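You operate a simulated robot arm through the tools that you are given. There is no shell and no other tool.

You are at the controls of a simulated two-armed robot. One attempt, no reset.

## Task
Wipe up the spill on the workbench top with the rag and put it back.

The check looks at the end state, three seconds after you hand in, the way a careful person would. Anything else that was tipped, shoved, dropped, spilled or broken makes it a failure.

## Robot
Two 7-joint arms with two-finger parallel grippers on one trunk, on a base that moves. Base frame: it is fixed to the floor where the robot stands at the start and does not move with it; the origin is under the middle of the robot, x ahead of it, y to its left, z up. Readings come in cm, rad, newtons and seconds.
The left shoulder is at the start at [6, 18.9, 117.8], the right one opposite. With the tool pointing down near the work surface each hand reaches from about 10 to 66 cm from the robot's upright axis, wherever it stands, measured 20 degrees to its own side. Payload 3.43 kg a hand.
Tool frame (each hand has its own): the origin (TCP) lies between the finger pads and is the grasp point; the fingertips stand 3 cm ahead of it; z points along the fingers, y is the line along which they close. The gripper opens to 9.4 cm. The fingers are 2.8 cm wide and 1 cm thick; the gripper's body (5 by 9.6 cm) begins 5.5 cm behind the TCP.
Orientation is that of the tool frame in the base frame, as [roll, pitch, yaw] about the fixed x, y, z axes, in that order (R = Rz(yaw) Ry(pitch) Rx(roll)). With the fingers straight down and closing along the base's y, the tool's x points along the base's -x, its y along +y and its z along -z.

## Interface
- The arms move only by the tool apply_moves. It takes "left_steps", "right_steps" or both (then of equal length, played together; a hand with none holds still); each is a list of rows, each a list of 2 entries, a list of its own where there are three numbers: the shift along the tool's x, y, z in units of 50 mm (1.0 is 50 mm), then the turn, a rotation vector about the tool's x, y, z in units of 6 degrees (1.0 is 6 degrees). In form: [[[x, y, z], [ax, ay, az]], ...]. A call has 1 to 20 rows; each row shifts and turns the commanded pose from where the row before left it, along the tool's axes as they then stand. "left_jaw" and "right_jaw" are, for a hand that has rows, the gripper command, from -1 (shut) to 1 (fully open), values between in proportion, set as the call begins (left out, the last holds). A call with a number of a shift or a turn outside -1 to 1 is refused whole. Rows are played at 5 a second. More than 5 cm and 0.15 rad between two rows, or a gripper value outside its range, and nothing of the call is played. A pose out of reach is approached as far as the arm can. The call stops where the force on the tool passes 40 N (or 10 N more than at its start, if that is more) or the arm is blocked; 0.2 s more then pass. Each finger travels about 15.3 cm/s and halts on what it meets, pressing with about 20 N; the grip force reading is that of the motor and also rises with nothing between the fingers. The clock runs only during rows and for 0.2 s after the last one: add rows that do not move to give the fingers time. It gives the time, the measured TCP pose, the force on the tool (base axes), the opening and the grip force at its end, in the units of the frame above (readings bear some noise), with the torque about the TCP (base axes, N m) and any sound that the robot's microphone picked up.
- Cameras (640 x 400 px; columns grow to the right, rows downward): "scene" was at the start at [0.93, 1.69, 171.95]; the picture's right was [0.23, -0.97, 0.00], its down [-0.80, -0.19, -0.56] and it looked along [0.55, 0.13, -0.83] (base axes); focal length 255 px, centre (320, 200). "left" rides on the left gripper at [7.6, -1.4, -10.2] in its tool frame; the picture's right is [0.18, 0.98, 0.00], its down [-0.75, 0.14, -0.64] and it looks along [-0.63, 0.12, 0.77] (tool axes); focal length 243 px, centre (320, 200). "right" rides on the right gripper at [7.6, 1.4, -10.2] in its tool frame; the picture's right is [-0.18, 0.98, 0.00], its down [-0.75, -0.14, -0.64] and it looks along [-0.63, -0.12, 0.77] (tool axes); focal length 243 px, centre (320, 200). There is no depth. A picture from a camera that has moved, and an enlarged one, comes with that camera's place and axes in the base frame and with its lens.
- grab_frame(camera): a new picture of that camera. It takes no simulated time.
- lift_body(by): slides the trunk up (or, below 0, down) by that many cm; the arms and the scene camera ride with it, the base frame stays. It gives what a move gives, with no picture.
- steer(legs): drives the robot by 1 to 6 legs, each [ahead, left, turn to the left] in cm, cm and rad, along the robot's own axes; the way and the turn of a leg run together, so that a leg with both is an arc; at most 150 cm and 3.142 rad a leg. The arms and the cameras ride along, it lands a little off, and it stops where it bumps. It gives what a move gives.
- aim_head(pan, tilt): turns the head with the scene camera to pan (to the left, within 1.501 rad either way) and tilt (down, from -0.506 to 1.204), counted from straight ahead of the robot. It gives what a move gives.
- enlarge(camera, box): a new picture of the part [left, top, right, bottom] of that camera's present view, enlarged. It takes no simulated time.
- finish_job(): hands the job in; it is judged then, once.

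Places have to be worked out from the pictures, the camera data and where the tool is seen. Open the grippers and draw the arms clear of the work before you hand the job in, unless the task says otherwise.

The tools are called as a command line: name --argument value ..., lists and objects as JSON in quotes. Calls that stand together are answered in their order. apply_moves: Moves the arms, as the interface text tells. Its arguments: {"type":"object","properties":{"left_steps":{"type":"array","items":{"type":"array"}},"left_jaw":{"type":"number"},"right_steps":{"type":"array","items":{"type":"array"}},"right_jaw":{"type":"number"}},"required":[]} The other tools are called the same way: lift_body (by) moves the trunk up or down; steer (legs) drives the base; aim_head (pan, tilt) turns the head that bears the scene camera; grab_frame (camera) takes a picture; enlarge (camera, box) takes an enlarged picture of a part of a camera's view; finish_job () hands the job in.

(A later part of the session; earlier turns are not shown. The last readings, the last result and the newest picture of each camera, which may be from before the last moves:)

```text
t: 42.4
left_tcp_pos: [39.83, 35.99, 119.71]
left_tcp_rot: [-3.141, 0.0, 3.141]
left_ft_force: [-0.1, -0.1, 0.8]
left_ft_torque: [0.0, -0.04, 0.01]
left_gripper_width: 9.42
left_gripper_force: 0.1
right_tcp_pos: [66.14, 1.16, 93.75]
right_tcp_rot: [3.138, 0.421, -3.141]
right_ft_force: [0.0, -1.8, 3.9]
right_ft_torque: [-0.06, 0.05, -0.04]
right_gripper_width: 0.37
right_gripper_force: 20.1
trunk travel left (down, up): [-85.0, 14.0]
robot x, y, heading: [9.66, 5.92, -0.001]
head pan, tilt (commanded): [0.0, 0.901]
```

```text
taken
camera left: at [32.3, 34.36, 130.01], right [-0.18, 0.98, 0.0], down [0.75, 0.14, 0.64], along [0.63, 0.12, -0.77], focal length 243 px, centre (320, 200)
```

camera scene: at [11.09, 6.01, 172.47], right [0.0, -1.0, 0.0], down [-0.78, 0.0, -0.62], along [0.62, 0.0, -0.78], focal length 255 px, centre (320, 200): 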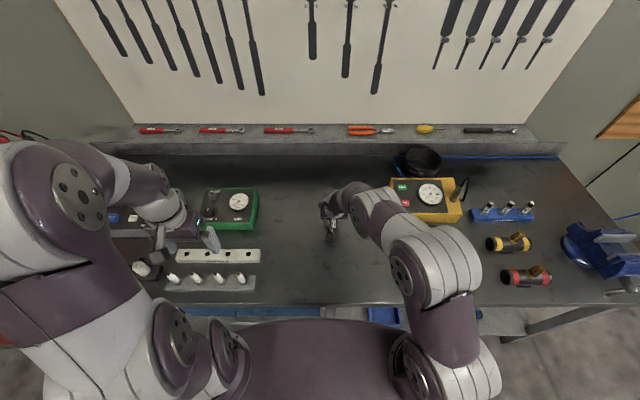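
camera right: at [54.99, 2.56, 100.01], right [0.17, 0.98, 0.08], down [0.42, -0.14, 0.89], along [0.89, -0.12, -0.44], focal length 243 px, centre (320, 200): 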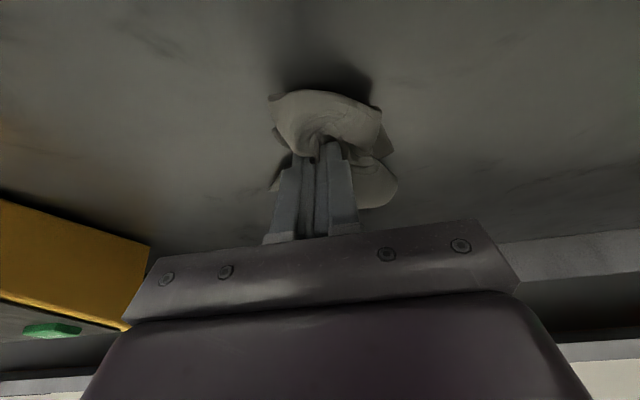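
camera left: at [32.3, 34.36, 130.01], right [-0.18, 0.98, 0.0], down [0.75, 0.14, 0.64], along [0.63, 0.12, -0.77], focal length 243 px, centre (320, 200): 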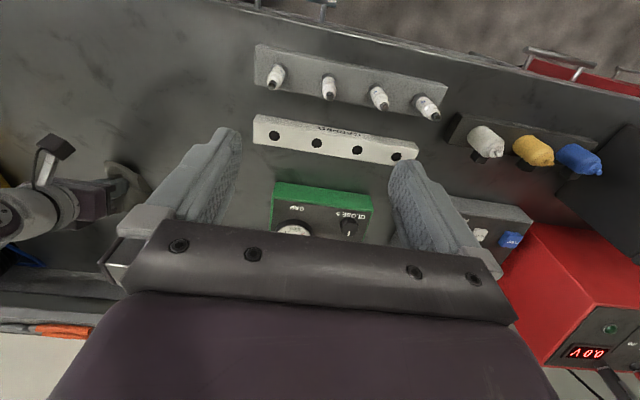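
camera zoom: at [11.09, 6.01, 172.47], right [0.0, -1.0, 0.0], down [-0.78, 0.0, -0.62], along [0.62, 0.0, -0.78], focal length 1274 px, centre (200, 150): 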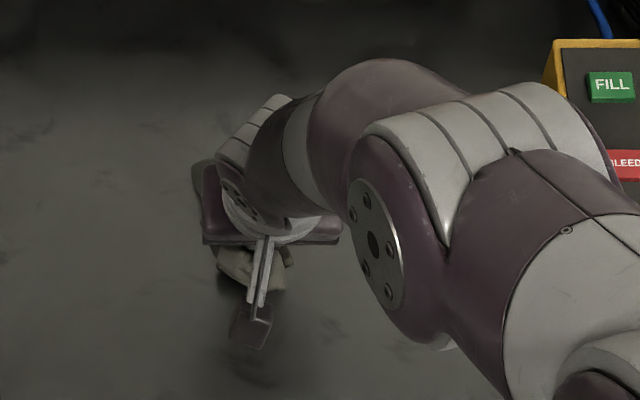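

The arm is well clear above everything. Continuing the wipe: shift to x≈68, sweep to y≈-10.5, then step to x≈70.

apply_moves --right_steps '[[[-0.1641, 0, 0.0739], [0, 0, 0]], [[-0.1641, 0, 0.0739], [0, 0, 0]], [[0, -0.2, 0], [0, 0, 0]], [[0, -0.2, 0], [0, 0, 0]], [[0, -0.2, 0], [0, 0, 0]], [[0, -0.2, 0], [0, 0, 0]], [[0, -0.2, 0], [0, 0, 0]], [[0, -0.2, 0], [0, 0, 0]], [[0, -0.2, 0], [0, 0, 0]], [[0, -0.2, 0], [0, 0, 0]], [[0, -0.2, 0], [0, 0, 0]], [[0, -0.2, 0], [0, 0, 0]], [[0, -0.2, 0], [0, 0, 0]], [[0, -0.1, 0], [0, 0, 0]], [[-0.1641, 0, 0.0739], [0, 0, 0]], [[-0.1641, 0, 0.0739], [0, 0, 0]]]'

```text
t: 45.8
left_tcp_pos: [39.81, 35.95, 119.67]
left_tcp_rot: [-3.141, 0.0, 3.141]
left_ft_force: [0.4, 1.0, -0.3]
left_ft_torque: [0.02, -0.02, 0.0]
left_gripper_width: 9.4
left_gripper_force: 0.0
right_tcp_pos: [69.66, -10.39, 93.71]
right_tcp_rot: [3.138, 0.422, -3.141]
right_ft_force: [-2.7, -0.8, 7.7]
right_ft_torque: [-0.03, 0.12, -0.02]
right_gripper_width: 0.34
right_gripper_force: 20.0
trunk travel left (down, up): [-85.0, 14.0]
robot x, y, heading: [9.73, 5.93, -0.003]
head pan, tilt (commanded): [0.0, 0.901]
```

Sweeping well at about 8 N. Now sweep along x≈69.7 from y≈-10.4 to +1, then step to x≈71.5.

apply_moves --right_steps '[[[0, 0.2, 0], [0, 0, 0]], [[0, 0.2, 0], [0, 0, 0]], [[0, 0.2, 0], [0, 0, 0]], [[0, 0.2, 0], [0, 0, 0]], [[0, 0.2, 0], [0, 0, 0]], [[0, 0.2, 0], [0, 0, 0]], [[0, 0.2, 0], [0, 0, 0]], [[0, 0.2, 0], [0, 0, 0]], [[0, 0.2, 0], [0, 0, 0]], [[0, 0.2, 0], [0, 0, 0]], [[0, 0.2, 0], [0, 0, 0]], [[0, 0.1, 0], [0, 0, 0]], [[-0.1641, 0, 0.0739], [0, 0, 0]], [[-0.1641, 0, 0.0739], [0, 0, 0]]]'

grab_frame --camera "right"

```text
t: 48.8
left_tcp_pos: [39.7, 35.99, 119.79]
left_tcp_rot: [-3.141, 0.0, -3.141]
left_ft_force: [-0.2, 0.4, 0.0]
left_ft_torque: [-0.02, -0.01, 0.03]
left_gripper_width: 9.39
left_gripper_force: 0.0
right_tcp_pos: [71.6, 1.09, 93.76]
right_tcp_rot: [3.137, 0.422, 3.141]
right_ft_force: [-1.3, 0.0, 5.8]
right_ft_torque: [-0.02, 0.04, 0.0]
right_gripper_width: 0.39
right_gripper_force: 20.1
trunk travel left (down, up): [-85.0, 14.0]
robot x, y, heading: [9.77, 5.92, 0.003]
head pan, tilt (commanded): [0.0, 0.901]
```

```text
taken
camera right: at [60.34, 2.62, 99.98], right [0.17, 0.98, 0.08], down [0.42, -0.14, 0.89], along [0.89, -0.12, -0.44], focal length 243 px, centre (320, 200)
```

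right: 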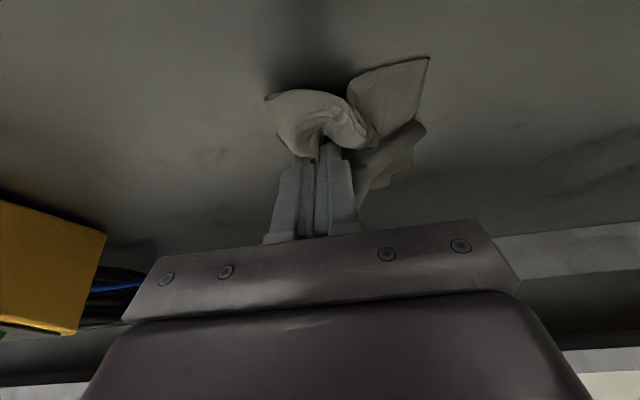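

Good contact. Continue: sweep along x≈71.6 to y≈-10.5, then step to x≈73.5.

apply_moves --right_steps '[[[0, -0.2, 0], [0, 0, 0]], [[0, -0.2, 0], [0, 0, 0]], [[0, -0.2, 0], [0, 0, 0]], [[0, -0.2, 0], [0, 0, 0]], [[0, -0.2, 0], [0, 0, 0]], [[0, -0.2, 0], [0, 0, 0]], [[0, -0.2, 0], [0, 0, 0]], [[0, -0.2, 0], [0, 0, 0]], [[0, -0.2, 0], [0, 0, 0]], [[0, -0.2, 0], [0, 0, 0]], [[0, -0.2, 0], [0, 0, 0]], [[0, -0.1, 0], [0, 0, 0]], [[-0.1641, 0, 0.0739], [0, 0, 0]], [[-0.1641, 0, 0.0739], [0, 0, 0]]]'

apply_moves --right_steps '[[[0, 0.2, 0], [0, 0, 0]], [[0, 0.2, 0], [0, 0, 0]], [[0, 0.2, 0], [0, 0, 0]], [[0, 0.2, 0], [0, 0, 0]], [[0, 0.2, 0], [0, 0, 0]], [[0, 0.2, 0], [0, 0, 0]], [[0, 0.2, 0], [0, 0, 0]], [[0, 0.2, 0], [0, 0, 0]], [[0, 0.2, 0], [0, 0, 0]], [[0, 0.2, 0], [0, 0, 0]], [[0, 0.2, 0], [0, 0, 0]], [[0, 0.1, 0], [0, 0, 0]]]'

grab_frame --camera "right"

grab_frame --camera "scene"

```text
t: 51.8
left_tcp_pos: [39.75, 35.93, 119.9]
left_tcp_rot: [3.141, 0.001, -3.14]
left_ft_force: [-0.1, -0.2, 0.6]
left_ft_torque: [0.01, 0.02, -0.03]
left_gripper_width: 9.39
left_gripper_force: 0.0
right_tcp_pos: [73.27, -10.35, 93.74]
right_tcp_rot: [3.138, 0.422, 3.141]
right_ft_force: [-1.6, 0.3, 5.4]
right_ft_torque: [-0.03, 0.07, -0.01]
right_gripper_width: 0.37
right_gripper_force: 19.8
trunk travel left (down, up): [-85.0, 14.0]
robot x, y, heading: [9.48, 5.93, 0.004]
head pan, tilt (commanded): [0.0, 0.901]
```

```text
t: 54.4
left_tcp_pos: [39.85, 35.91, 119.7]
left_tcp_rot: [3.141, 0.0, -3.141]
left_ft_force: [-0.3, -0.1, 0.7]
left_ft_torque: [0.01, 0.01, 0.02]
left_gripper_width: 9.41
left_gripper_force: 0.1
right_tcp_pos: [73.31, 1.09, 93.81]
right_tcp_rot: [3.137, 0.424, -3.141]
right_ft_force: [0.3, -1.6, 5.6]
right_ft_torque: [-0.06, 0.0, -0.01]
right_gripper_width: 0.39
right_gripper_force: 19.9
trunk travel left (down, up): [-85.0, 14.0]
robot x, y, heading: [10.09, 5.93, 0.004]
head pan, tilt (commanded): [0.0, 0.901]
```

```text
taken
camera right: at [62.1, 2.56, 99.97], right [0.17, 0.98, 0.08], down [0.42, -0.14, 0.89], along [0.89, -0.12, -0.44], focal length 243 px, centre (320, 200)
```

right: 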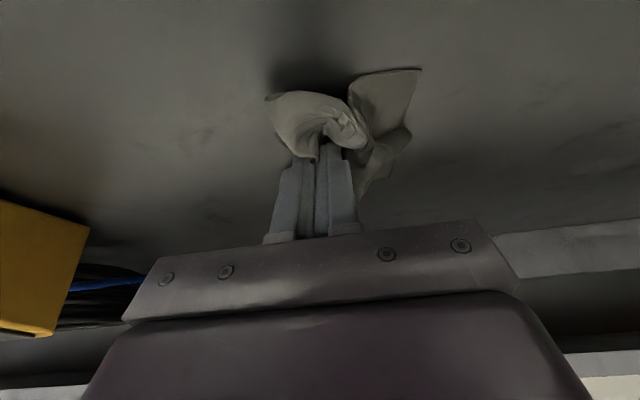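

```text
taken
camera scene: at [11.05, 5.96, 172.47], right [0.0, -1.0, 0.0], down [-0.78, 0.0, -0.62], along [0.62, 0.0, -0.78], focal length 255 px, centre (320, 200)
```

scene: 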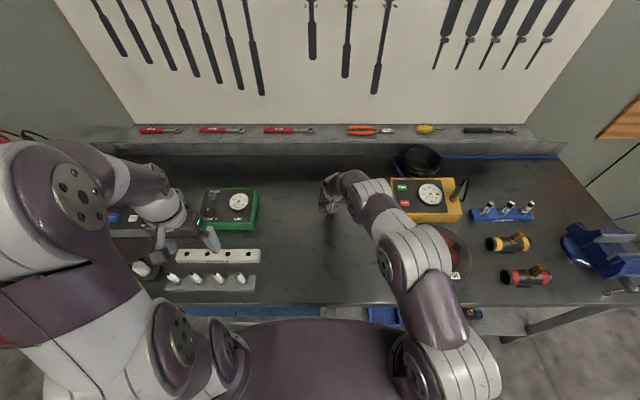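

All five lines are wiped. I'll lift the rag clear and move it to the left to inspect the spot.

apply_moves --right_steps '[[[-0.123, 0, -0.2736], [0, 0, 0]], [[-0.123, 0, -0.2736], [0, 0, 0]], [[-0.123, 0, -0.2736], [0, 0, 0]], [[-0.123, 0, -0.2736], [0, 0, 0]], [[-0.123, 0, -0.2736], [0, 0, 0]], [[-0.123, 0, -0.2736], [0, 0, 0]], [[-0.123, 0, -0.2736], [0, 0, 0]], [[0.3, 0.4, -0.2], [0, 0, 0]], [[0.3, 0.4, -0.2], [0, 0, 0]], [[0.3, 0.4, -0.2], [0, 0, 0]], [[0.3, 0.4, -0.2], [0, 0, 0]], [[0.3, 0.4, -0.2], [0, 0, 0]], [[0, 0, 0], [0, 0, 0]]]'

grab_frame --camera "scene"

enlarge --camera "scene" --box '[318, 197, 374, 232]'

grab_frame --camera "right"

```text
t: 57.2
left_tcp_pos: [39.93, 35.9, 119.74]
left_tcp_rot: [-3.141, 0.0, -3.141]
left_ft_force: [0.8, -1.1, -0.3]
left_ft_torque: [0.01, 0.01, 0.02]
left_gripper_width: 9.39
left_gripper_force: 0.1
right_tcp_pos: [64.53, 11.05, 106.01]
right_tcp_rot: [3.138, 0.422, 3.139]
right_ft_force: [-0.4, 0.2, -0.4]
right_ft_torque: [0.04, 0.05, -0.03]
right_gripper_width: 0.36
right_gripper_force: 20.4
trunk travel left (down, up): [-85.0, 14.0]
robot x, y, heading: [9.63, 5.87, 0.002]
head pan, tilt (commanded): [0.0, 0.901]
```

```text
taken
camera scene: at [11.19, 5.95, 172.47], right [0.0, -1.0, 0.0], down [-0.78, 0.0, -0.62], along [0.62, 0.0, -0.78], focal length 255 px, centre (320, 200)
```

scene: 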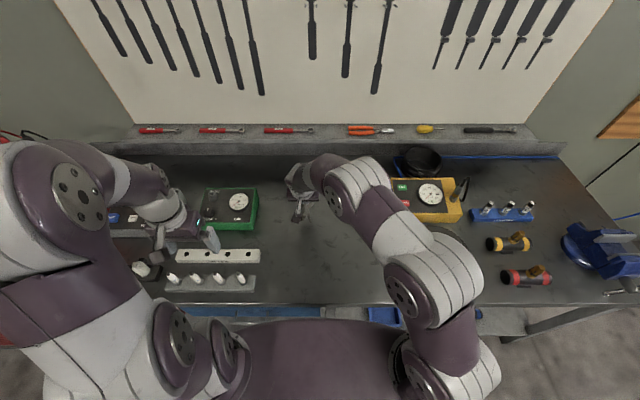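

```text
11.43 times, centred on (346, 214) of scene
camera zoom: at [11.19, 5.95, 172.47], right [0.0, -1.0, 0.0], down [-0.78, 0.0, -0.62], along [0.62, 0.0, -0.78], focal length 2911 px, centre (23, 34)
```

zoom: 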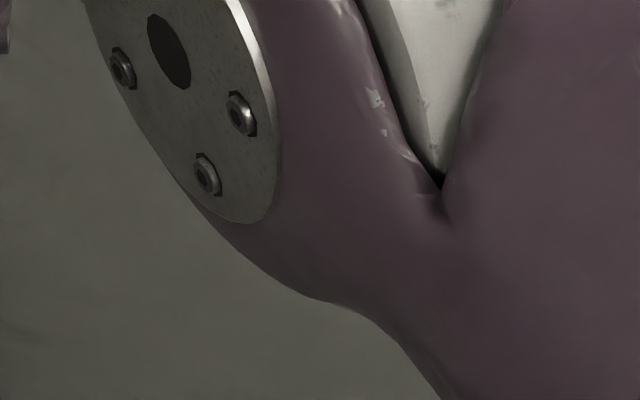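

```text
taken
camera right: at [53.35, 12.51, 112.07], right [0.17, 0.98, 0.08], down [0.42, -0.14, 0.89], along [0.89, -0.12, -0.44], focal length 243 px, centre (320, 200)
```

right: 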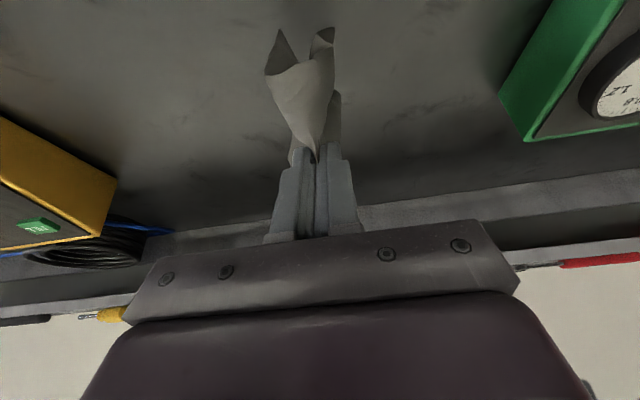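

The forearm blocks the scene view, but the right wrist camera can see the spot at around (177, 106). I'll zoom in there.

enlarge --camera "right" --box '[60, 40, 268, 170]'

enlarge --camera "right" --box '[128, 70, 224, 130]'

enlarge --camera "left" --box '[0, 60, 160, 160]'

```text
3.08 times, centred on (164, 105) of right
camera zoom: at [53.35, 12.51, 112.07], right [0.17, 0.98, 0.08], down [0.42, -0.14, 0.89], along [0.89, -0.12, -0.44], focal length 746 px, centre (800, 492)
```

zoom: 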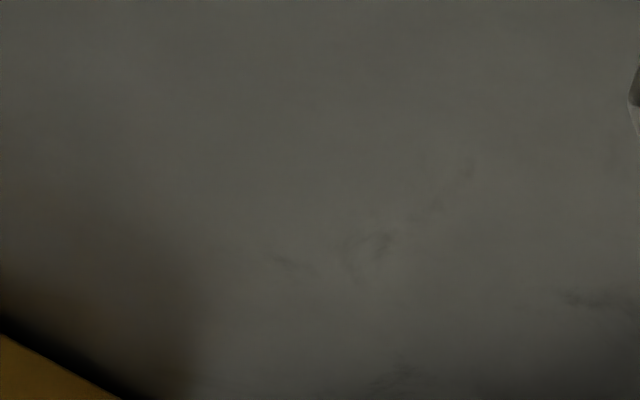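

```text
6.67 times, centred on (176, 100) of right
camera zoom: at [53.35, 12.51, 112.07], right [0.17, 0.98, 0.08], down [0.42, -0.14, 0.89], along [0.89, -0.12, -0.44], focal length 1618 px, centre (1280, 867)
```

zoom: 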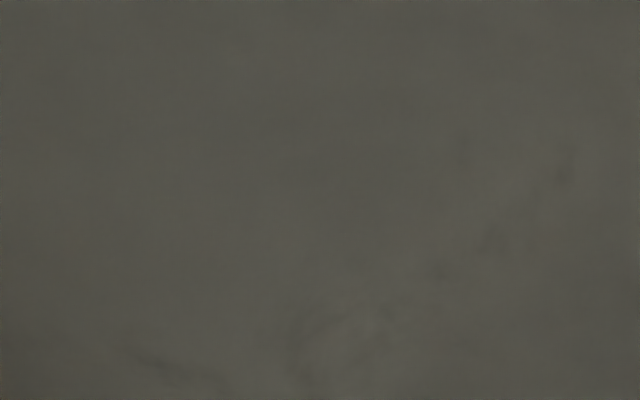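

```text
4.00 times, centred on (80, 110) of left
camera zoom: at [32.38, 34.31, 130.0], right [-0.18, 0.98, 0.0], down [0.75, 0.14, 0.64], along [0.63, 0.12, -0.77], focal length 970 px, centre (1280, 560)
```

zoom: 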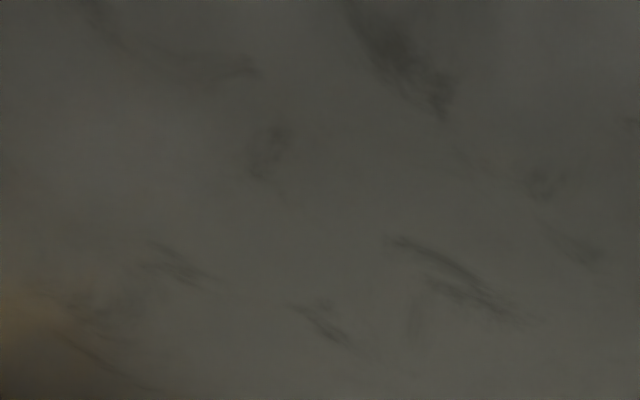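

Some faint marks remain visible around (72, -6), though they may be bench stains. I'll retract the hand over the rag's home, back to vertical, so the scene camera gets a clear view.

apply_moves --right_steps '[[[0.43, 0.03, -0.1935], [0, 0, 0]], [[0.43, 0.03, -0.1935], [0, 0, 0]], [[0.43, 0.03, -0.1935], [0, 0, 0]], [[0.43, 0.03, -0.1935], [0, 0, 0]], [[0.43, 0.03, -0.1935], [0, 0, 0]], [[0.43, 0.03, -0.1935], [0, 0, 0]], [[0.43, 0.03, -0.1935], [0, 0, 0]], [[0, 0, 0], [0, 1, 0]], [[0, 0, 0], [0, 1, 0]], [[0, 0, 0], [0, 1, 0]], [[0, 0, 0], [0, 1, 0]], [[0, 0, 0], [0, 0, 0]]]'

grab_frame --camera "scene"

enlarge --camera "scene" --box '[318, 197, 374, 232]'

grab_frame --camera "right"

```text
t: 59.8
left_tcp_pos: [39.78, 35.92, 119.76]
left_tcp_rot: [-3.141, 0.001, -3.14]
left_ft_force: [-0.3, -0.5, -0.7]
left_ft_torque: [-0.04, -0.03, 0.0]
left_gripper_width: 9.42
left_gripper_force: 0.0
right_tcp_pos: [47.77, 12.1, 105.76]
right_tcp_rot: [3.137, 0.004, -3.142]
right_ft_force: [-0.1, -0.8, 0.0]
right_ft_torque: [0.03, -0.07, 0.01]
right_gripper_width: 0.36
right_gripper_force: 19.8
trunk travel left (down, up): [-85.0, 14.0]
robot x, y, heading: [9.82, 5.7, 0.0]
head pan, tilt (commanded): [0.0, 0.901]
```

```text
taken
camera scene: at [11.08, 5.99, 172.47], right [0.0, -1.0, 0.0], down [-0.78, 0.0, -0.62], along [0.62, 0.0, -0.78], focal length 255 px, centre (320, 200)
```

scene: 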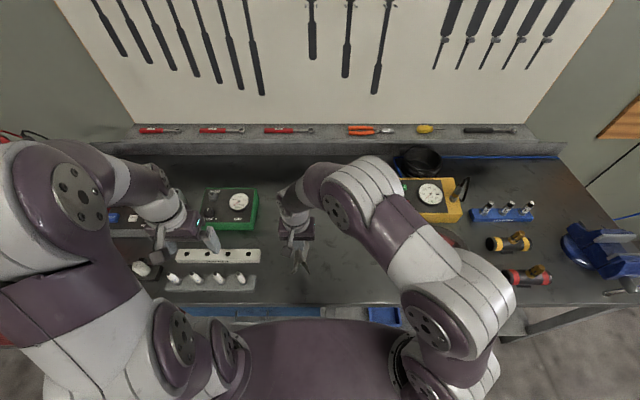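

```text
11.43 times, centred on (346, 214) of scene
camera zoom: at [11.08, 5.99, 172.47], right [0.0, -1.0, 0.0], down [-0.78, 0.0, -0.62], along [0.62, 0.0, -0.78], focal length 2911 px, centre (23, 34)
```

zoom: 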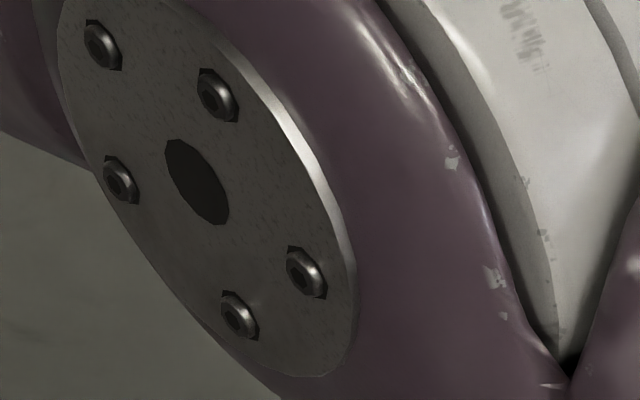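

```text
taken
camera right: at [40.23, 13.62, 116.01], right [0.18, 0.98, 0.0], down [0.75, -0.14, 0.64], along [0.63, -0.12, -0.77], focal length 243 px, centre (320, 200)
```

right: 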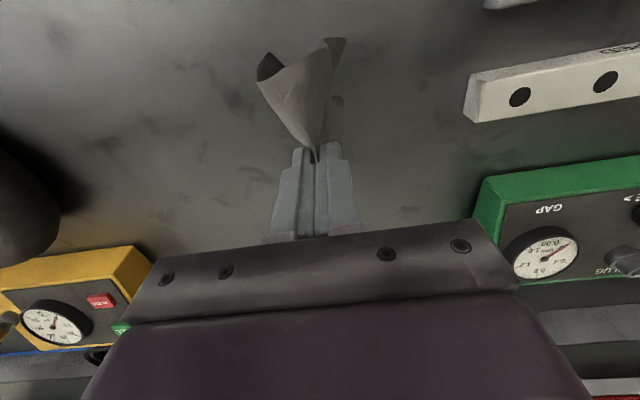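

The forearm still covers the spot. I'll swing the hand with the rag to the right front, around (36, -13, 112), clear of the tyre, to open the view.

apply_moves --right_steps '[[[0.236, -0.502, -0.124], [0, 0, 0]], [[0.236, -0.502, -0.124], [0, 0, 0]], [[0.236, -0.502, -0.124], [0, 0, 0]], [[0.236, -0.502, -0.124], [0, 0, 0]], [[0.236, -0.502, -0.124], [0, 0, 0]], [[0.236, -0.502, -0.124], [0, 0, 0]], [[0.236, -0.502, -0.124], [0, 0, 0]], [[0.236, -0.502, -0.124], [0, 0, 0]], [[0.236, -0.502, -0.124], [0, 0, 0]], [[0.236, -0.502, -0.124], [0, 0, 0]], [[0, 0, 0], [0, 0, 0]]]'

grab_frame --camera "scene"

enlarge --camera "scene" --box '[318, 197, 374, 232]'

enlarge --camera "scene" --box '[280, 180, 408, 260]'

```text
t: 62.2
left_tcp_pos: [39.98, 35.91, 119.6]
left_tcp_rot: [3.14, -0.001, -3.14]
left_ft_force: [0.2, 0.2, 1.1]
left_ft_torque: [0.02, 0.01, 0.03]
left_gripper_width: 9.41
left_gripper_force: 0.0
right_tcp_pos: [36.24, -13.13, 111.81]
right_tcp_rot: [3.137, 0.004, -3.141]
right_ft_force: [0.5, 0.2, -0.2]
right_ft_torque: [0.04, 0.05, 0.02]
right_gripper_width: 0.36
right_gripper_force: 20.2
trunk travel left (down, up): [-85.0, 14.0]
robot x, y, heading: [9.85, 6.15, 0.001]
head pan, tilt (commanded): [0.0, 0.901]
```

```text
taken
camera scene: at [11.17, 6.03, 172.47], right [0.0, -1.0, 0.0], down [-0.78, 0.0, -0.62], along [0.62, 0.0, -0.78], focal length 255 px, centre (320, 200)
```

scene: 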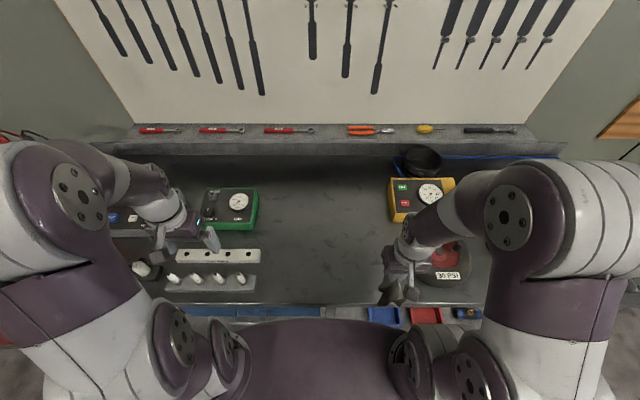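

```text
11.43 times, centred on (346, 214) of scene
camera zoom: at [11.17, 6.03, 172.47], right [0.0, -1.0, 0.0], down [-0.78, 0.0, -0.62], along [0.62, 0.0, -0.78], focal length 2911 px, centre (23, 34)
```

zoom: 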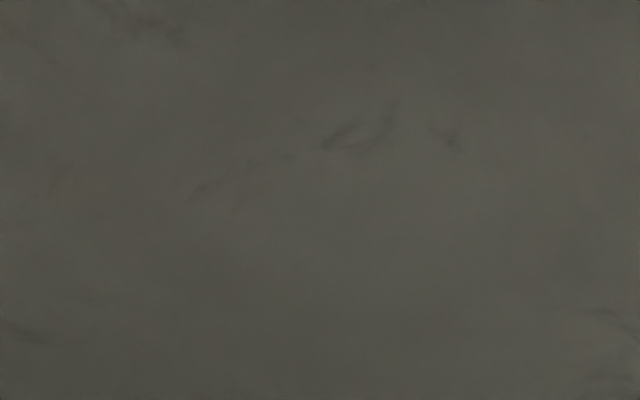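

```text
5.00 times, centred on (344, 220) of scene
camera zoom: at [11.17, 6.03, 172.47], right [0.0, -1.0, 0.0], down [-0.78, 0.0, -0.62], along [0.62, 0.0, -0.78], focal length 1274 px, centre (200, 100)
```

zoom: 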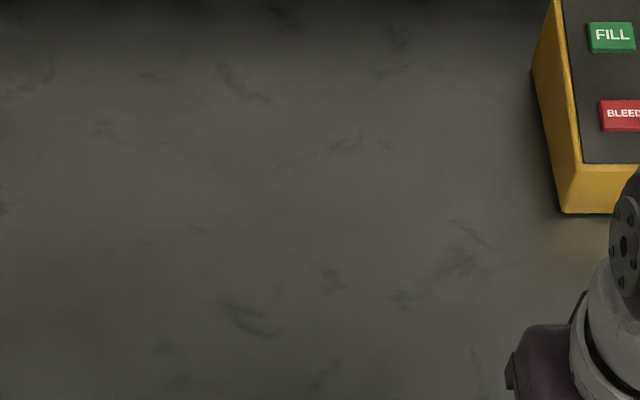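

The puddle's outline is gone; only the original bench stains remain in the same spots. Before putting the rag back I'll scan the other parts of the bench for any further wet spots.

enlarge --camera "scene" --box '[240, 165, 340, 228]'

enlarge --camera "scene" --box '[330, 220, 410, 270]'

enlarge --camera "scene" --box '[250, 230, 346, 305]'

enlarge --camera "right" --box '[0, 40, 320, 240]'

grab_frame --camera "right"

enlarge --camera "right" --box '[320, 40, 640, 240]'

```text
6.35 times, centred on (290, 196) of scene
camera zoom: at [11.17, 6.03, 172.47], right [0.0, -1.0, 0.0], down [-0.78, 0.0, -0.62], along [0.62, 0.0, -0.78], focal length 1617 px, centre (510, 222)
```

zoom: 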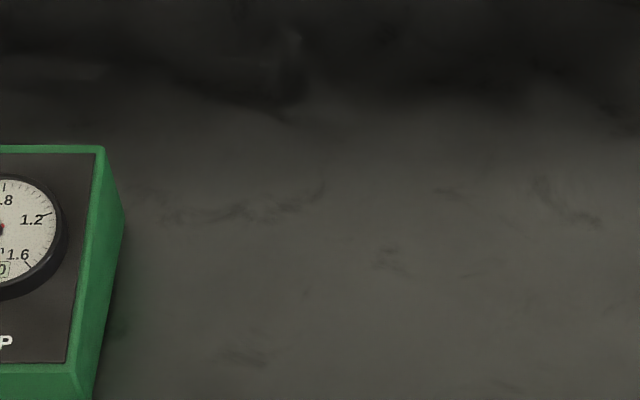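

```text
8.00 times, centred on (370, 245) of scene
camera zoom: at [11.17, 6.03, 172.47], right [0.0, -1.0, 0.0], down [-0.78, 0.0, -0.62], along [0.62, 0.0, -0.78], focal length 2038 px, centre (-80, -160)
```

zoom: 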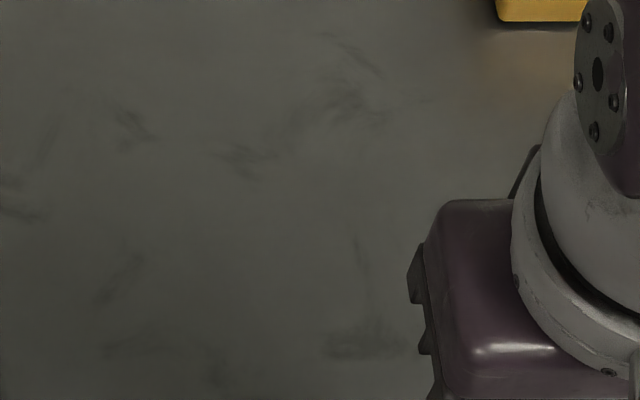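

```text
5.33 times, centred on (298, 268) of scene
camera zoom: at [11.17, 6.03, 172.47], right [0.0, -1.0, 0.0], down [-0.78, 0.0, -0.62], along [0.62, 0.0, -0.78], focal length 1359 px, centre (437, -160)
```

zoom: 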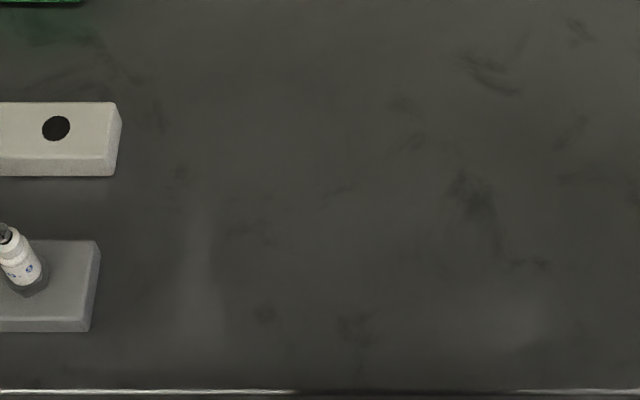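

```text
2.00 times, centred on (160, 140) of right
camera zoom: at [28.5, -11.62, 121.98], right [0.18, 0.98, 0.0], down [0.75, -0.14, 0.64], along [0.63, -0.12, -0.76], focal length 485 px, centre (640, 320)
```

zoom: 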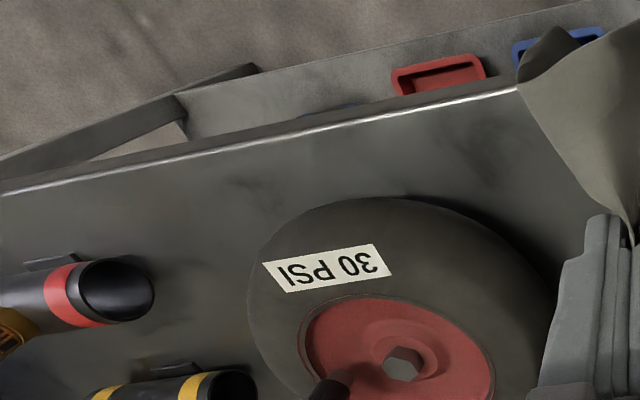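

```text
taken
camera right: at [28.5, -11.62, 121.98], right [0.18, 0.98, 0.0], down [0.75, -0.14, 0.64], along [0.63, -0.12, -0.76], focal length 243 px, centre (320, 200)
```

right: 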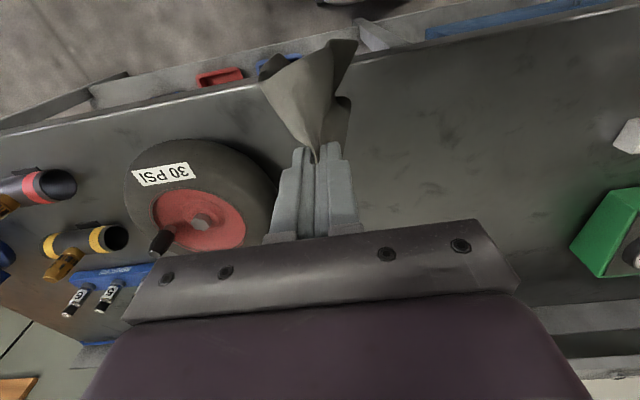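

```text
2.00 times, centred on (480, 140) of right
camera zoom: at [28.5, -11.62, 121.98], right [0.18, 0.98, 0.0], down [0.75, -0.14, 0.64], along [0.63, -0.12, -0.76], focal length 485 px, centre (0, 320)
```

zoom: 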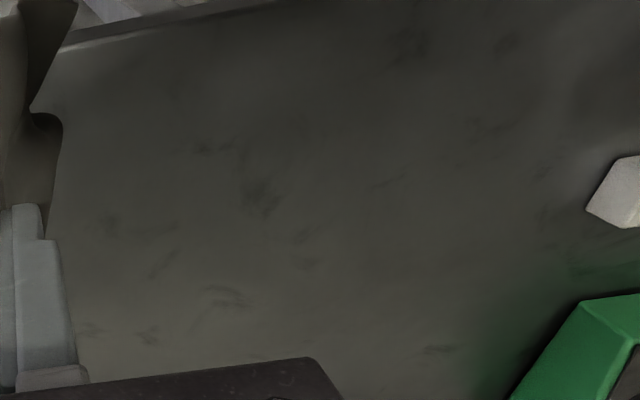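

No other wet spots in the middle. I'll check the right end near the tubes and the left side quickly, then carry the rag back above its home spot.

enlarge --camera "right" --box '[0, 100, 144, 190]'

enlarge --camera "left" --box '[420, 40, 640, 180]'

apply_moves --right_steps '[[[-0.236, 0.502, 0.1], [0, 0, 0]], [[-0.236, 0.502, 0.1], [0, 0, 0]], [[-0.236, 0.502, 0.1], [0, 0, 0]], [[-0.236, 0.502, 0.1], [0, 0, 0]], [[-0.236, 0.502, 0.1], [0, 0, 0]], [[-0.236, 0.502, 0.1], [0, 0, 0]], [[-0.236, 0.502, 0.1], [0, 0, 0]], [[-0.236, 0.502, 0.1], [0, 0, 0]], [[-0.236, 0.502, 0.1], [0, 0, 0]], [[-0.236, 0.502, 0.1], [0, 0, 0]], [[0, 0, 0], [0, 0, 0]]]'

grab_frame --camera "right"

enlarge --camera "scene" --box '[240, 210, 368, 290]'

enlarge --camera "left" --box '[0, 20, 240, 170]'

```text
4.44 times, centred on (72, 145) of right
camera zoom: at [28.5, -11.62, 121.98], right [0.18, 0.98, 0.0], down [0.75, -0.14, 0.64], along [0.63, -0.12, -0.76], focal length 1078 px, centre (1422, 444)
```

zoom: 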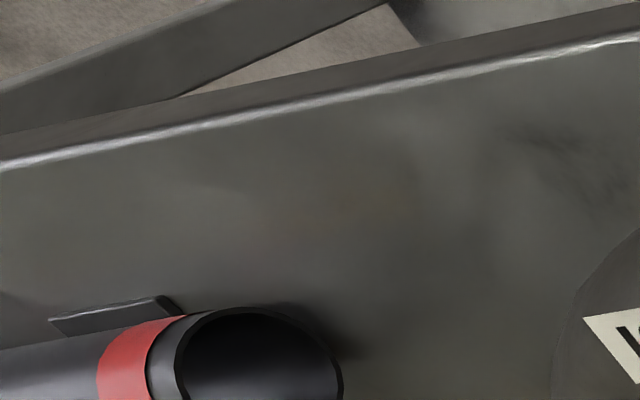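

```text
2.86 times, centred on (530, 110) of left
camera zoom: at [32.36, 34.38, 129.99], right [-0.18, 0.98, 0.0], down [0.75, 0.14, 0.64], along [0.63, 0.12, -0.77], focal length 693 px, centre (-280, 457)
```

zoom: 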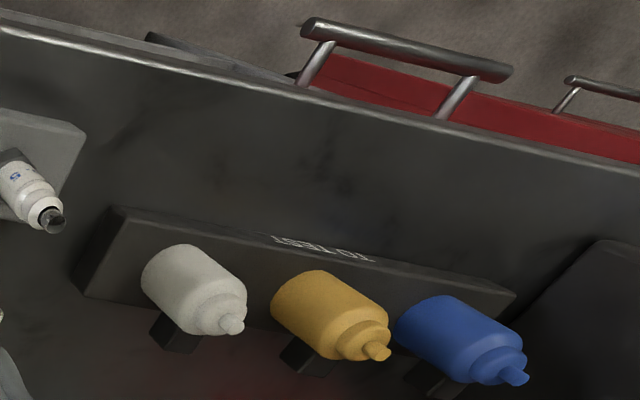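

```text
t: 64.6
left_tcp_pos: [39.8, 35.87, 119.75]
left_tcp_rot: [3.141, 0.0, 3.141]
left_ft_force: [-0.6, -1.4, 0.6]
left_ft_torque: [0.0, 0.02, -0.02]
left_gripper_width: 9.4
left_gripper_force: 0.1
right_tcp_pos: [47.75, 12.05, 106.78]
right_tcp_rot: [3.137, 0.005, -3.14]
right_ft_force: [0.5, -0.6, -0.2]
right_ft_torque: [0.01, 0.01, -0.01]
right_gripper_width: 0.34
right_gripper_force: 20.3
trunk travel left (down, up): [-85.0, 14.0]
robot x, y, heading: [9.77, 5.87, 0.002]
head pan, tilt (commanded): [0.0, 0.901]
```

```text
taken
camera right: at [40.13, 13.5, 117.1], right [0.18, 0.98, 0.0], down [0.75, -0.14, 0.64], along [0.63, -0.12, -0.76], focal length 243 px, centre (320, 200)
```

right: 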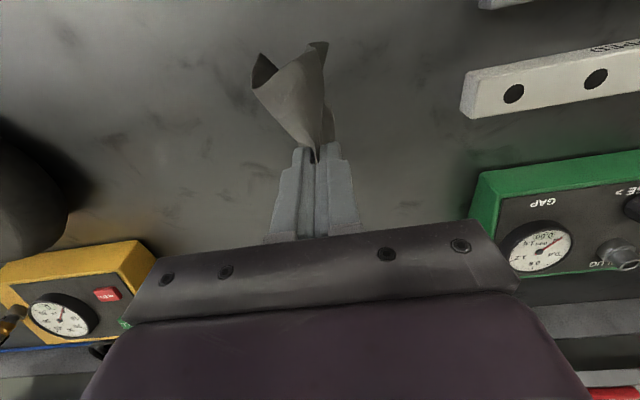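

```text
5.00 times, centred on (304, 250) of scene
camera zoom: at [11.1, 5.94, 172.47], right [0.0, -1.0, 0.0], down [-0.78, 0.0, -0.62], along [0.62, 0.0, -0.78], focal length 1274 px, centre (400, -50)
```

zoom: 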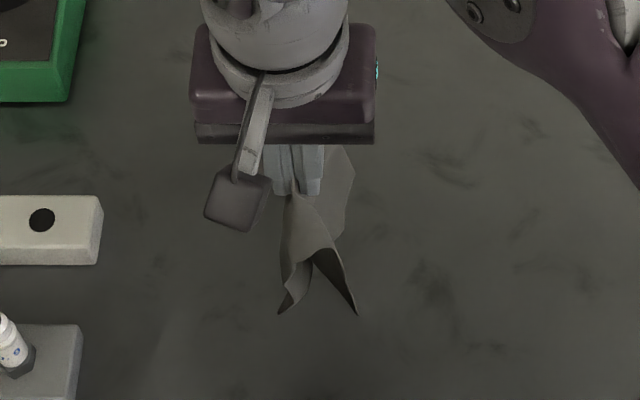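

```text
2.67 times, centred on (120, 95) of left
camera zoom: at [32.31, 34.31, 130.02], right [-0.18, 0.98, 0.0], down [0.75, 0.14, 0.64], along [0.63, 0.12, -0.77], focal length 647 px, centre (853, 480)
```

zoom: 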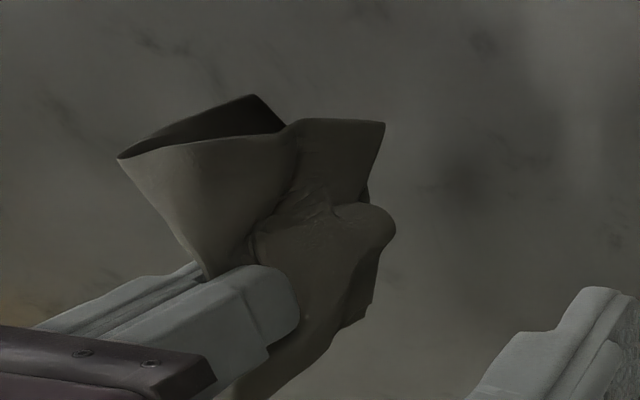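

The rag hangs like a pinched handkerchief above its home spot. I'll lower it slowly and watch how it spreads.

apply_moves --right_steps '[[[0, 0, 0.25], [0, 0, 0]], [[0, 0, 0.25], [0, 0, 0]], [[0, 0, 0.25], [0, 0, 0]], [[0, 0, 0.25], [0, 0, 0]], [[0, 0, 0.2], [0, 0, 0]], [[0, 0, 0.2], [0, 0, 0]], [[0, 0, 0.2], [0, 0, 0]], [[0, 0, 0.2], [0, 0, 0]], [[0, 0, 0], [0, 0, 0]]]'

enlarge --camera "scene" --box '[240, 210, 368, 290]'

enlarge --camera "left" --box '[0, 20, 240, 170]'

grab_frame --camera "right"

```text
t: 66.6
left_tcp_pos: [39.86, 35.89, 119.71]
left_tcp_rot: [-3.141, 0.0, 3.141]
left_ft_force: [0.3, 0.2, 0.1]
left_ft_torque: [-0.01, -0.02, -0.03]
left_gripper_width: 9.4
left_gripper_force: 0.2
right_tcp_pos: [47.94, 12.14, 97.89]
right_tcp_rot: [3.136, 0.003, -3.141]
right_ft_force: [-0.1, 0.5, 1.2]
right_ft_torque: [-0.02, -0.01, -0.03]
right_gripper_width: 0.38
right_gripper_force: 20.1
trunk travel left (down, up): [-85.0, 14.0]
robot x, y, heading: [9.64, 6.36, 0.001]
head pan, tilt (commanded): [0.0, 0.901]
```

```text
5.00 times, centred on (304, 250) of scene
camera zoom: at [11.13, 6.0, 172.47], right [0.0, -1.0, 0.0], down [-0.78, 0.0, -0.62], along [0.62, 0.0, -0.78], focal length 1274 px, centre (400, -50)
```

zoom: 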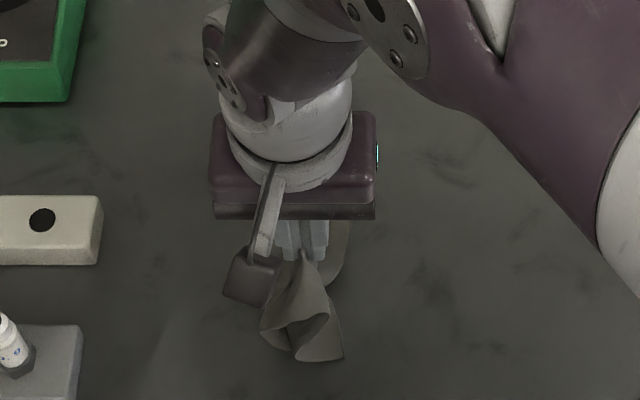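

```text
2.67 times, centred on (120, 95) of left
camera zoom: at [32.33, 34.35, 130.0], right [-0.18, 0.98, 0.0], down [0.75, 0.14, 0.64], along [0.63, 0.12, -0.77], focal length 647 px, centre (853, 480)
```

zoom: 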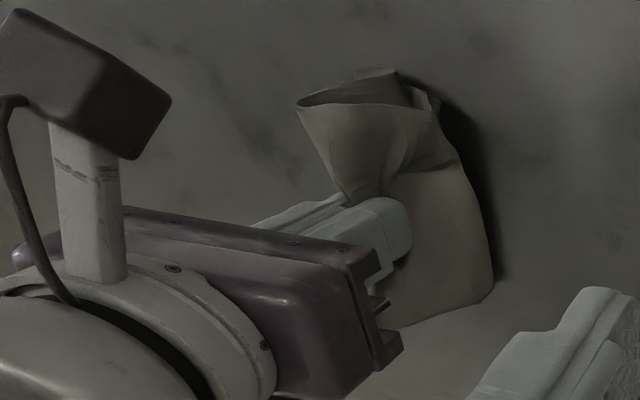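

```text
taken
camera right: at [40.19, 13.63, 108.08], right [0.18, 0.98, 0.0], down [0.75, -0.14, 0.64], along [0.63, -0.12, -0.76], focal length 243 px, centre (320, 200)
```

right: 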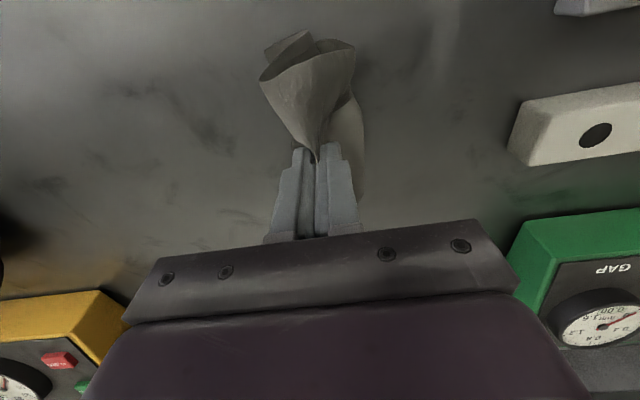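

The cloth is stiff enough to stand partly (1.2 N). I'll lower a little more, then open the fingers so it can relax flat.

apply_moves --right_steps '[[[0, 0, 0.15], [0, 0, 0]], [[0, 0, 0.15], [0, 0, 0]], [[0, 0, 0.1], [0, 0, 0]], [[0, 0, 0], [0, 0, 0]]]'

enlarge --camera "left" --box '[0, 20, 240, 170]'

enlarge --camera "scene" --box '[240, 210, 368, 290]'

```text
t: 67.6
left_tcp_pos: [39.77, 35.8, 119.81]
left_tcp_rot: [-3.141, 0.001, -3.141]
left_ft_force: [1.1, 0.4, -0.5]
left_ft_torque: [-0.01, 0.0, 0.0]
left_gripper_width: 9.39
left_gripper_force: 0.1
right_tcp_pos: [47.93, 12.13, 96.07]
right_tcp_rot: [3.138, 0.002, -3.141]
right_ft_force: [-0.3, -1.3, -0.3]
right_ft_torque: [-0.02, -0.01, 0.02]
right_gripper_width: 0.39
right_gripper_force: 20.0
trunk travel left (down, up): [-85.0, 14.0]
robot x, y, heading: [10.03, 6.04, 0.004]
head pan, tilt (commanded): [0.0, 0.901]
```

```text
2.67 times, centred on (120, 95) of left
camera zoom: at [32.33, 34.35, 130.0], right [-0.18, 0.98, 0.0], down [0.75, 0.14, 0.64], along [0.63, 0.12, -0.77], focal length 647 px, centre (853, 480)
```

zoom: 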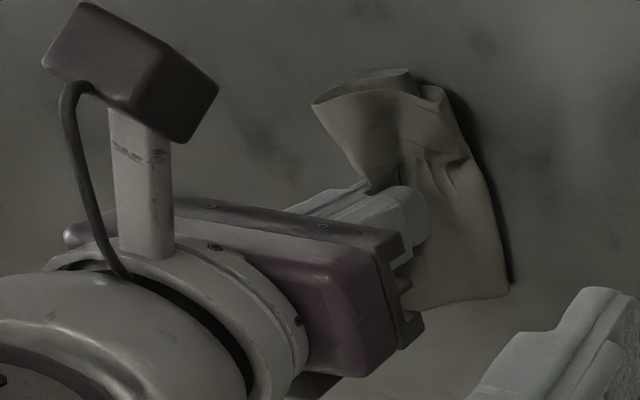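

```text
5.00 times, centred on (304, 250) of scene
camera zoom: at [11.14, 6.0, 172.47], right [0.0, -1.0, 0.0], down [-0.78, 0.0, -0.62], along [0.62, 0.0, -0.78], focal length 1274 px, centre (400, -50)
```

zoom: 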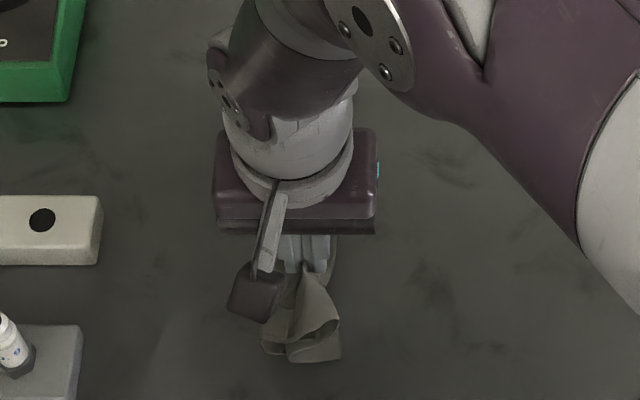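

I'll now open the fingers and let the rag relax, then lift the hand straight up a little to look.

apply_moves --right_jaw 0.3 --right_steps '[[[0, 0, 0], [0, 0, 0]], [[0, 0, 0], [0, 0, 0]], [[0, 0, 0], [0, 0, 0]], [[0, 0, -0.1], [0, 0, 0]], [[0, 0, -0.2], [0, 0, 0]], [[0, 0, -0.4], [0, 0, 0]], [[0, 0, -0.4], [0, 0, 0]], [[0, 0, -0.4], [0, 0, 0]], [[0, 0, -0.4], [0, 0, 0]], [[0, 0, 0], [0, 0, 0]]]'

enlarge --camera "left" --box '[0, 20, 240, 170]'

enlarge --camera "scene" --box '[240, 210, 368, 290]'

grab_frame --camera "right"

```text
t: 69.8
left_tcp_pos: [39.83, 35.85, 119.72]
left_tcp_rot: [3.141, 0.0, -3.142]
left_ft_force: [0.2, 0.2, 0.2]
left_ft_torque: [0.05, 0.0, 0.01]
left_gripper_width: 9.4
left_gripper_force: 0.1
right_tcp_pos: [47.98, 12.18, 105.42]
right_tcp_rot: [3.139, 0.005, -3.141]
right_ft_force: [0.6, -0.4, -0.6]
right_ft_torque: [-0.06, -0.02, -0.03]
right_gripper_width: 6.11
right_gripper_force: 0.2
trunk travel left (down, up): [-85.0, 14.0]
robot x, y, heading: [9.94, 5.74, 0.001]
head pan, tilt (commanded): [0.0, 0.901]
```

```text
2.67 times, centred on (120, 95) of left
camera zoom: at [32.35, 34.36, 130.0], right [-0.18, 0.98, 0.0], down [0.75, 0.14, 0.64], along [0.63, 0.12, -0.77], focal length 647 px, centre (853, 480)
```

zoom: 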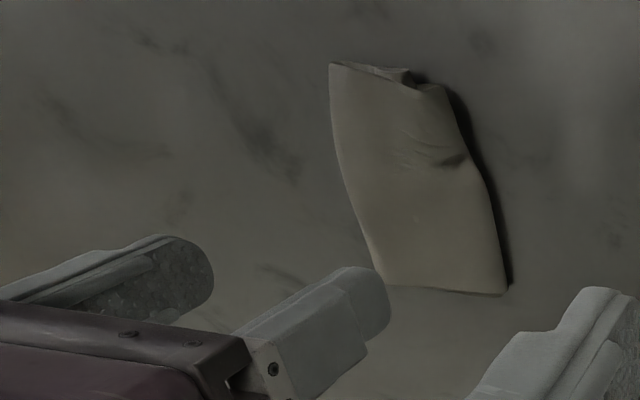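

```text
5.00 times, centred on (304, 250) of scene
camera zoom: at [11.16, 6.01, 172.47], right [0.0, -1.0, 0.0], down [-0.78, 0.0, -0.62], along [0.62, 0.0, -0.78], focal length 1274 px, centre (400, -50)
```

zoom: 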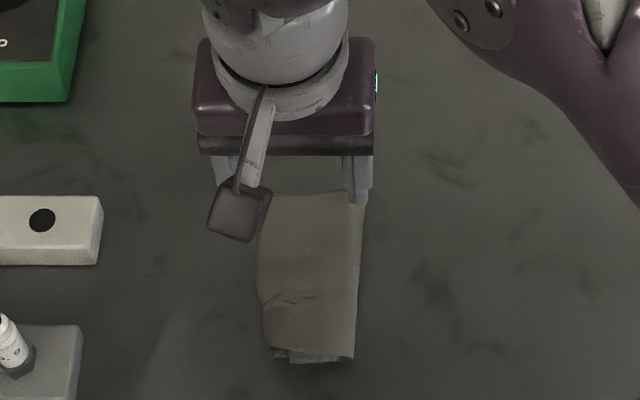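

```text
taken
camera right: at [40.27, 13.6, 115.67], right [0.18, 0.98, 0.0], down [0.75, -0.14, 0.64], along [0.63, -0.12, -0.76], focal length 243 px, centre (320, 200)
```

right: 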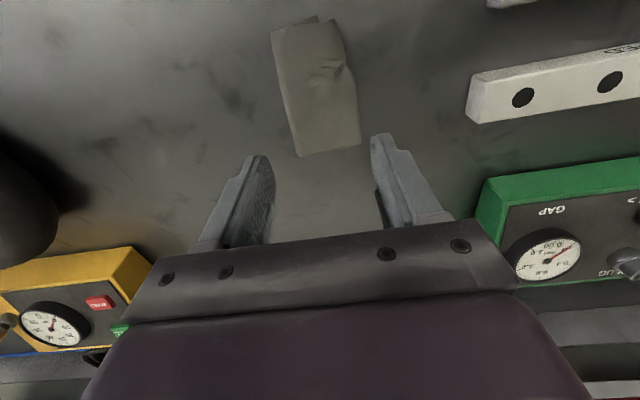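

The puddle is wiped and the rag lies at its home spot, but its ends are folded under. I'll try to lay it out flatter: re-grip only the top layer with a narrower opening, approaching gently.

apply_moves --right_jaw -0.2 --right_steps '[[[0, 0, 0.4], [0, 0, 0]], [[0, 0, 0.4], [0, 0, 0]], [[0, 0, 0.4], [0, 0, 0]], [[0, 0, 0.4], [0, 0, 0]], [[0, 0, 0.3], [0, 0, 0]], [[0, 0, 0.1], [0, 0, 0]], [[0, 0, 0], [0, 0, 0]]]'

enlarge --camera "left" --box '[0, 20, 240, 170]'

grab_frame --camera "right"

```text
t: 71.4
left_tcp_pos: [39.83, 35.83, 119.84]
left_tcp_rot: [3.141, 0.001, 3.141]
left_ft_force: [-0.4, -1.1, 0.4]
left_ft_torque: [0.0, -0.03, -0.03]
left_gripper_width: 9.38
left_gripper_force: 0.0
right_tcp_pos: [47.97, 12.22, 95.37]
right_tcp_rot: [3.138, 0.004, -3.14]
right_ft_force: [-0.2, 0.1, 0.9]
right_ft_torque: [0.04, 0.0, -0.01]
right_gripper_width: 3.79
right_gripper_force: 0.2
trunk travel left (down, up): [-85.0, 14.0]
robot x, y, heading: [9.22, 5.88, 0.0]
head pan, tilt (commanded): [0.0, 0.901]
```

```text
2.67 times, centred on (120, 95) of left
camera zoom: at [32.33, 34.36, 130.0], right [-0.18, 0.98, 0.0], down [0.75, 0.14, 0.64], along [0.63, 0.12, -0.77], focal length 647 px, centre (853, 480)
```

zoom: 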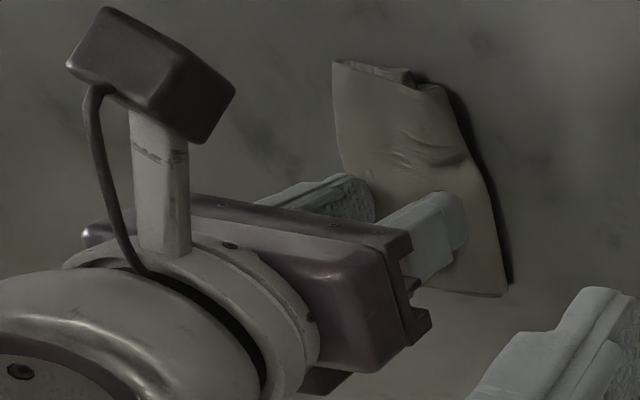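

```text
taken
camera right: at [40.33, 13.65, 105.56], right [0.18, 0.98, 0.0], down [0.75, -0.14, 0.64], along [0.63, -0.12, -0.76], focal length 243 px, centre (320, 200)
```

right: 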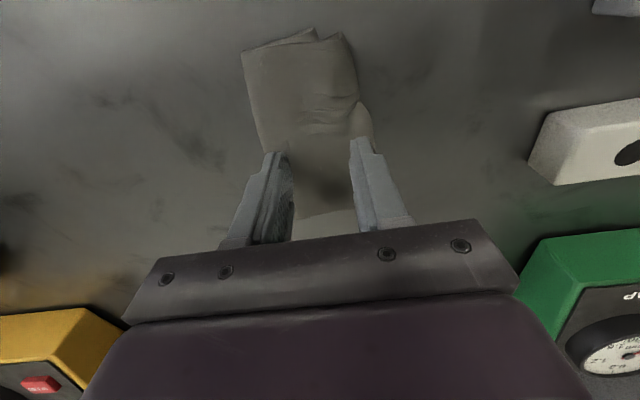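

The tips are just touching the raised cloth (0.9 N). I'll go down in 1.5 mm steps for a light press.

apply_moves --right_steps '[[[0, 0, 0.03], [0, 0, 0]], [[0, 0, 0.03], [0, 0, 0]], [[0, 0, 0.03], [0, 0, 0]], [[0, 0, 0.03], [0, 0, 0]], [[0, 0, 0.03], [0, 0, 0]], [[0, 0, 0], [0, 0, 0]]]'

```text
t: 72.8
left_tcp_pos: [39.82, 35.97, 119.69]
left_tcp_rot: [-3.141, 0.0, -3.14]
left_ft_force: [-0.5, 0.2, 0.2]
left_ft_torque: [0.0, 0.02, 0.03]
left_gripper_width: 9.39
left_gripper_force: 0.1
right_tcp_pos: [48.07, 12.21, 94.86]
right_tcp_rot: [3.14, 0.004, -3.141]
right_ft_force: [1.0, 0.2, -0.9]
right_ft_torque: [-0.03, 0.03, 0.0]
right_gripper_width: 3.75
right_gripper_force: 0.1
trunk travel left (down, up): [-85.0, 14.0]
robot x, y, heading: [9.63, 6.09, 0.001]
head pan, tilt (commanded): [0.0, 0.901]
```

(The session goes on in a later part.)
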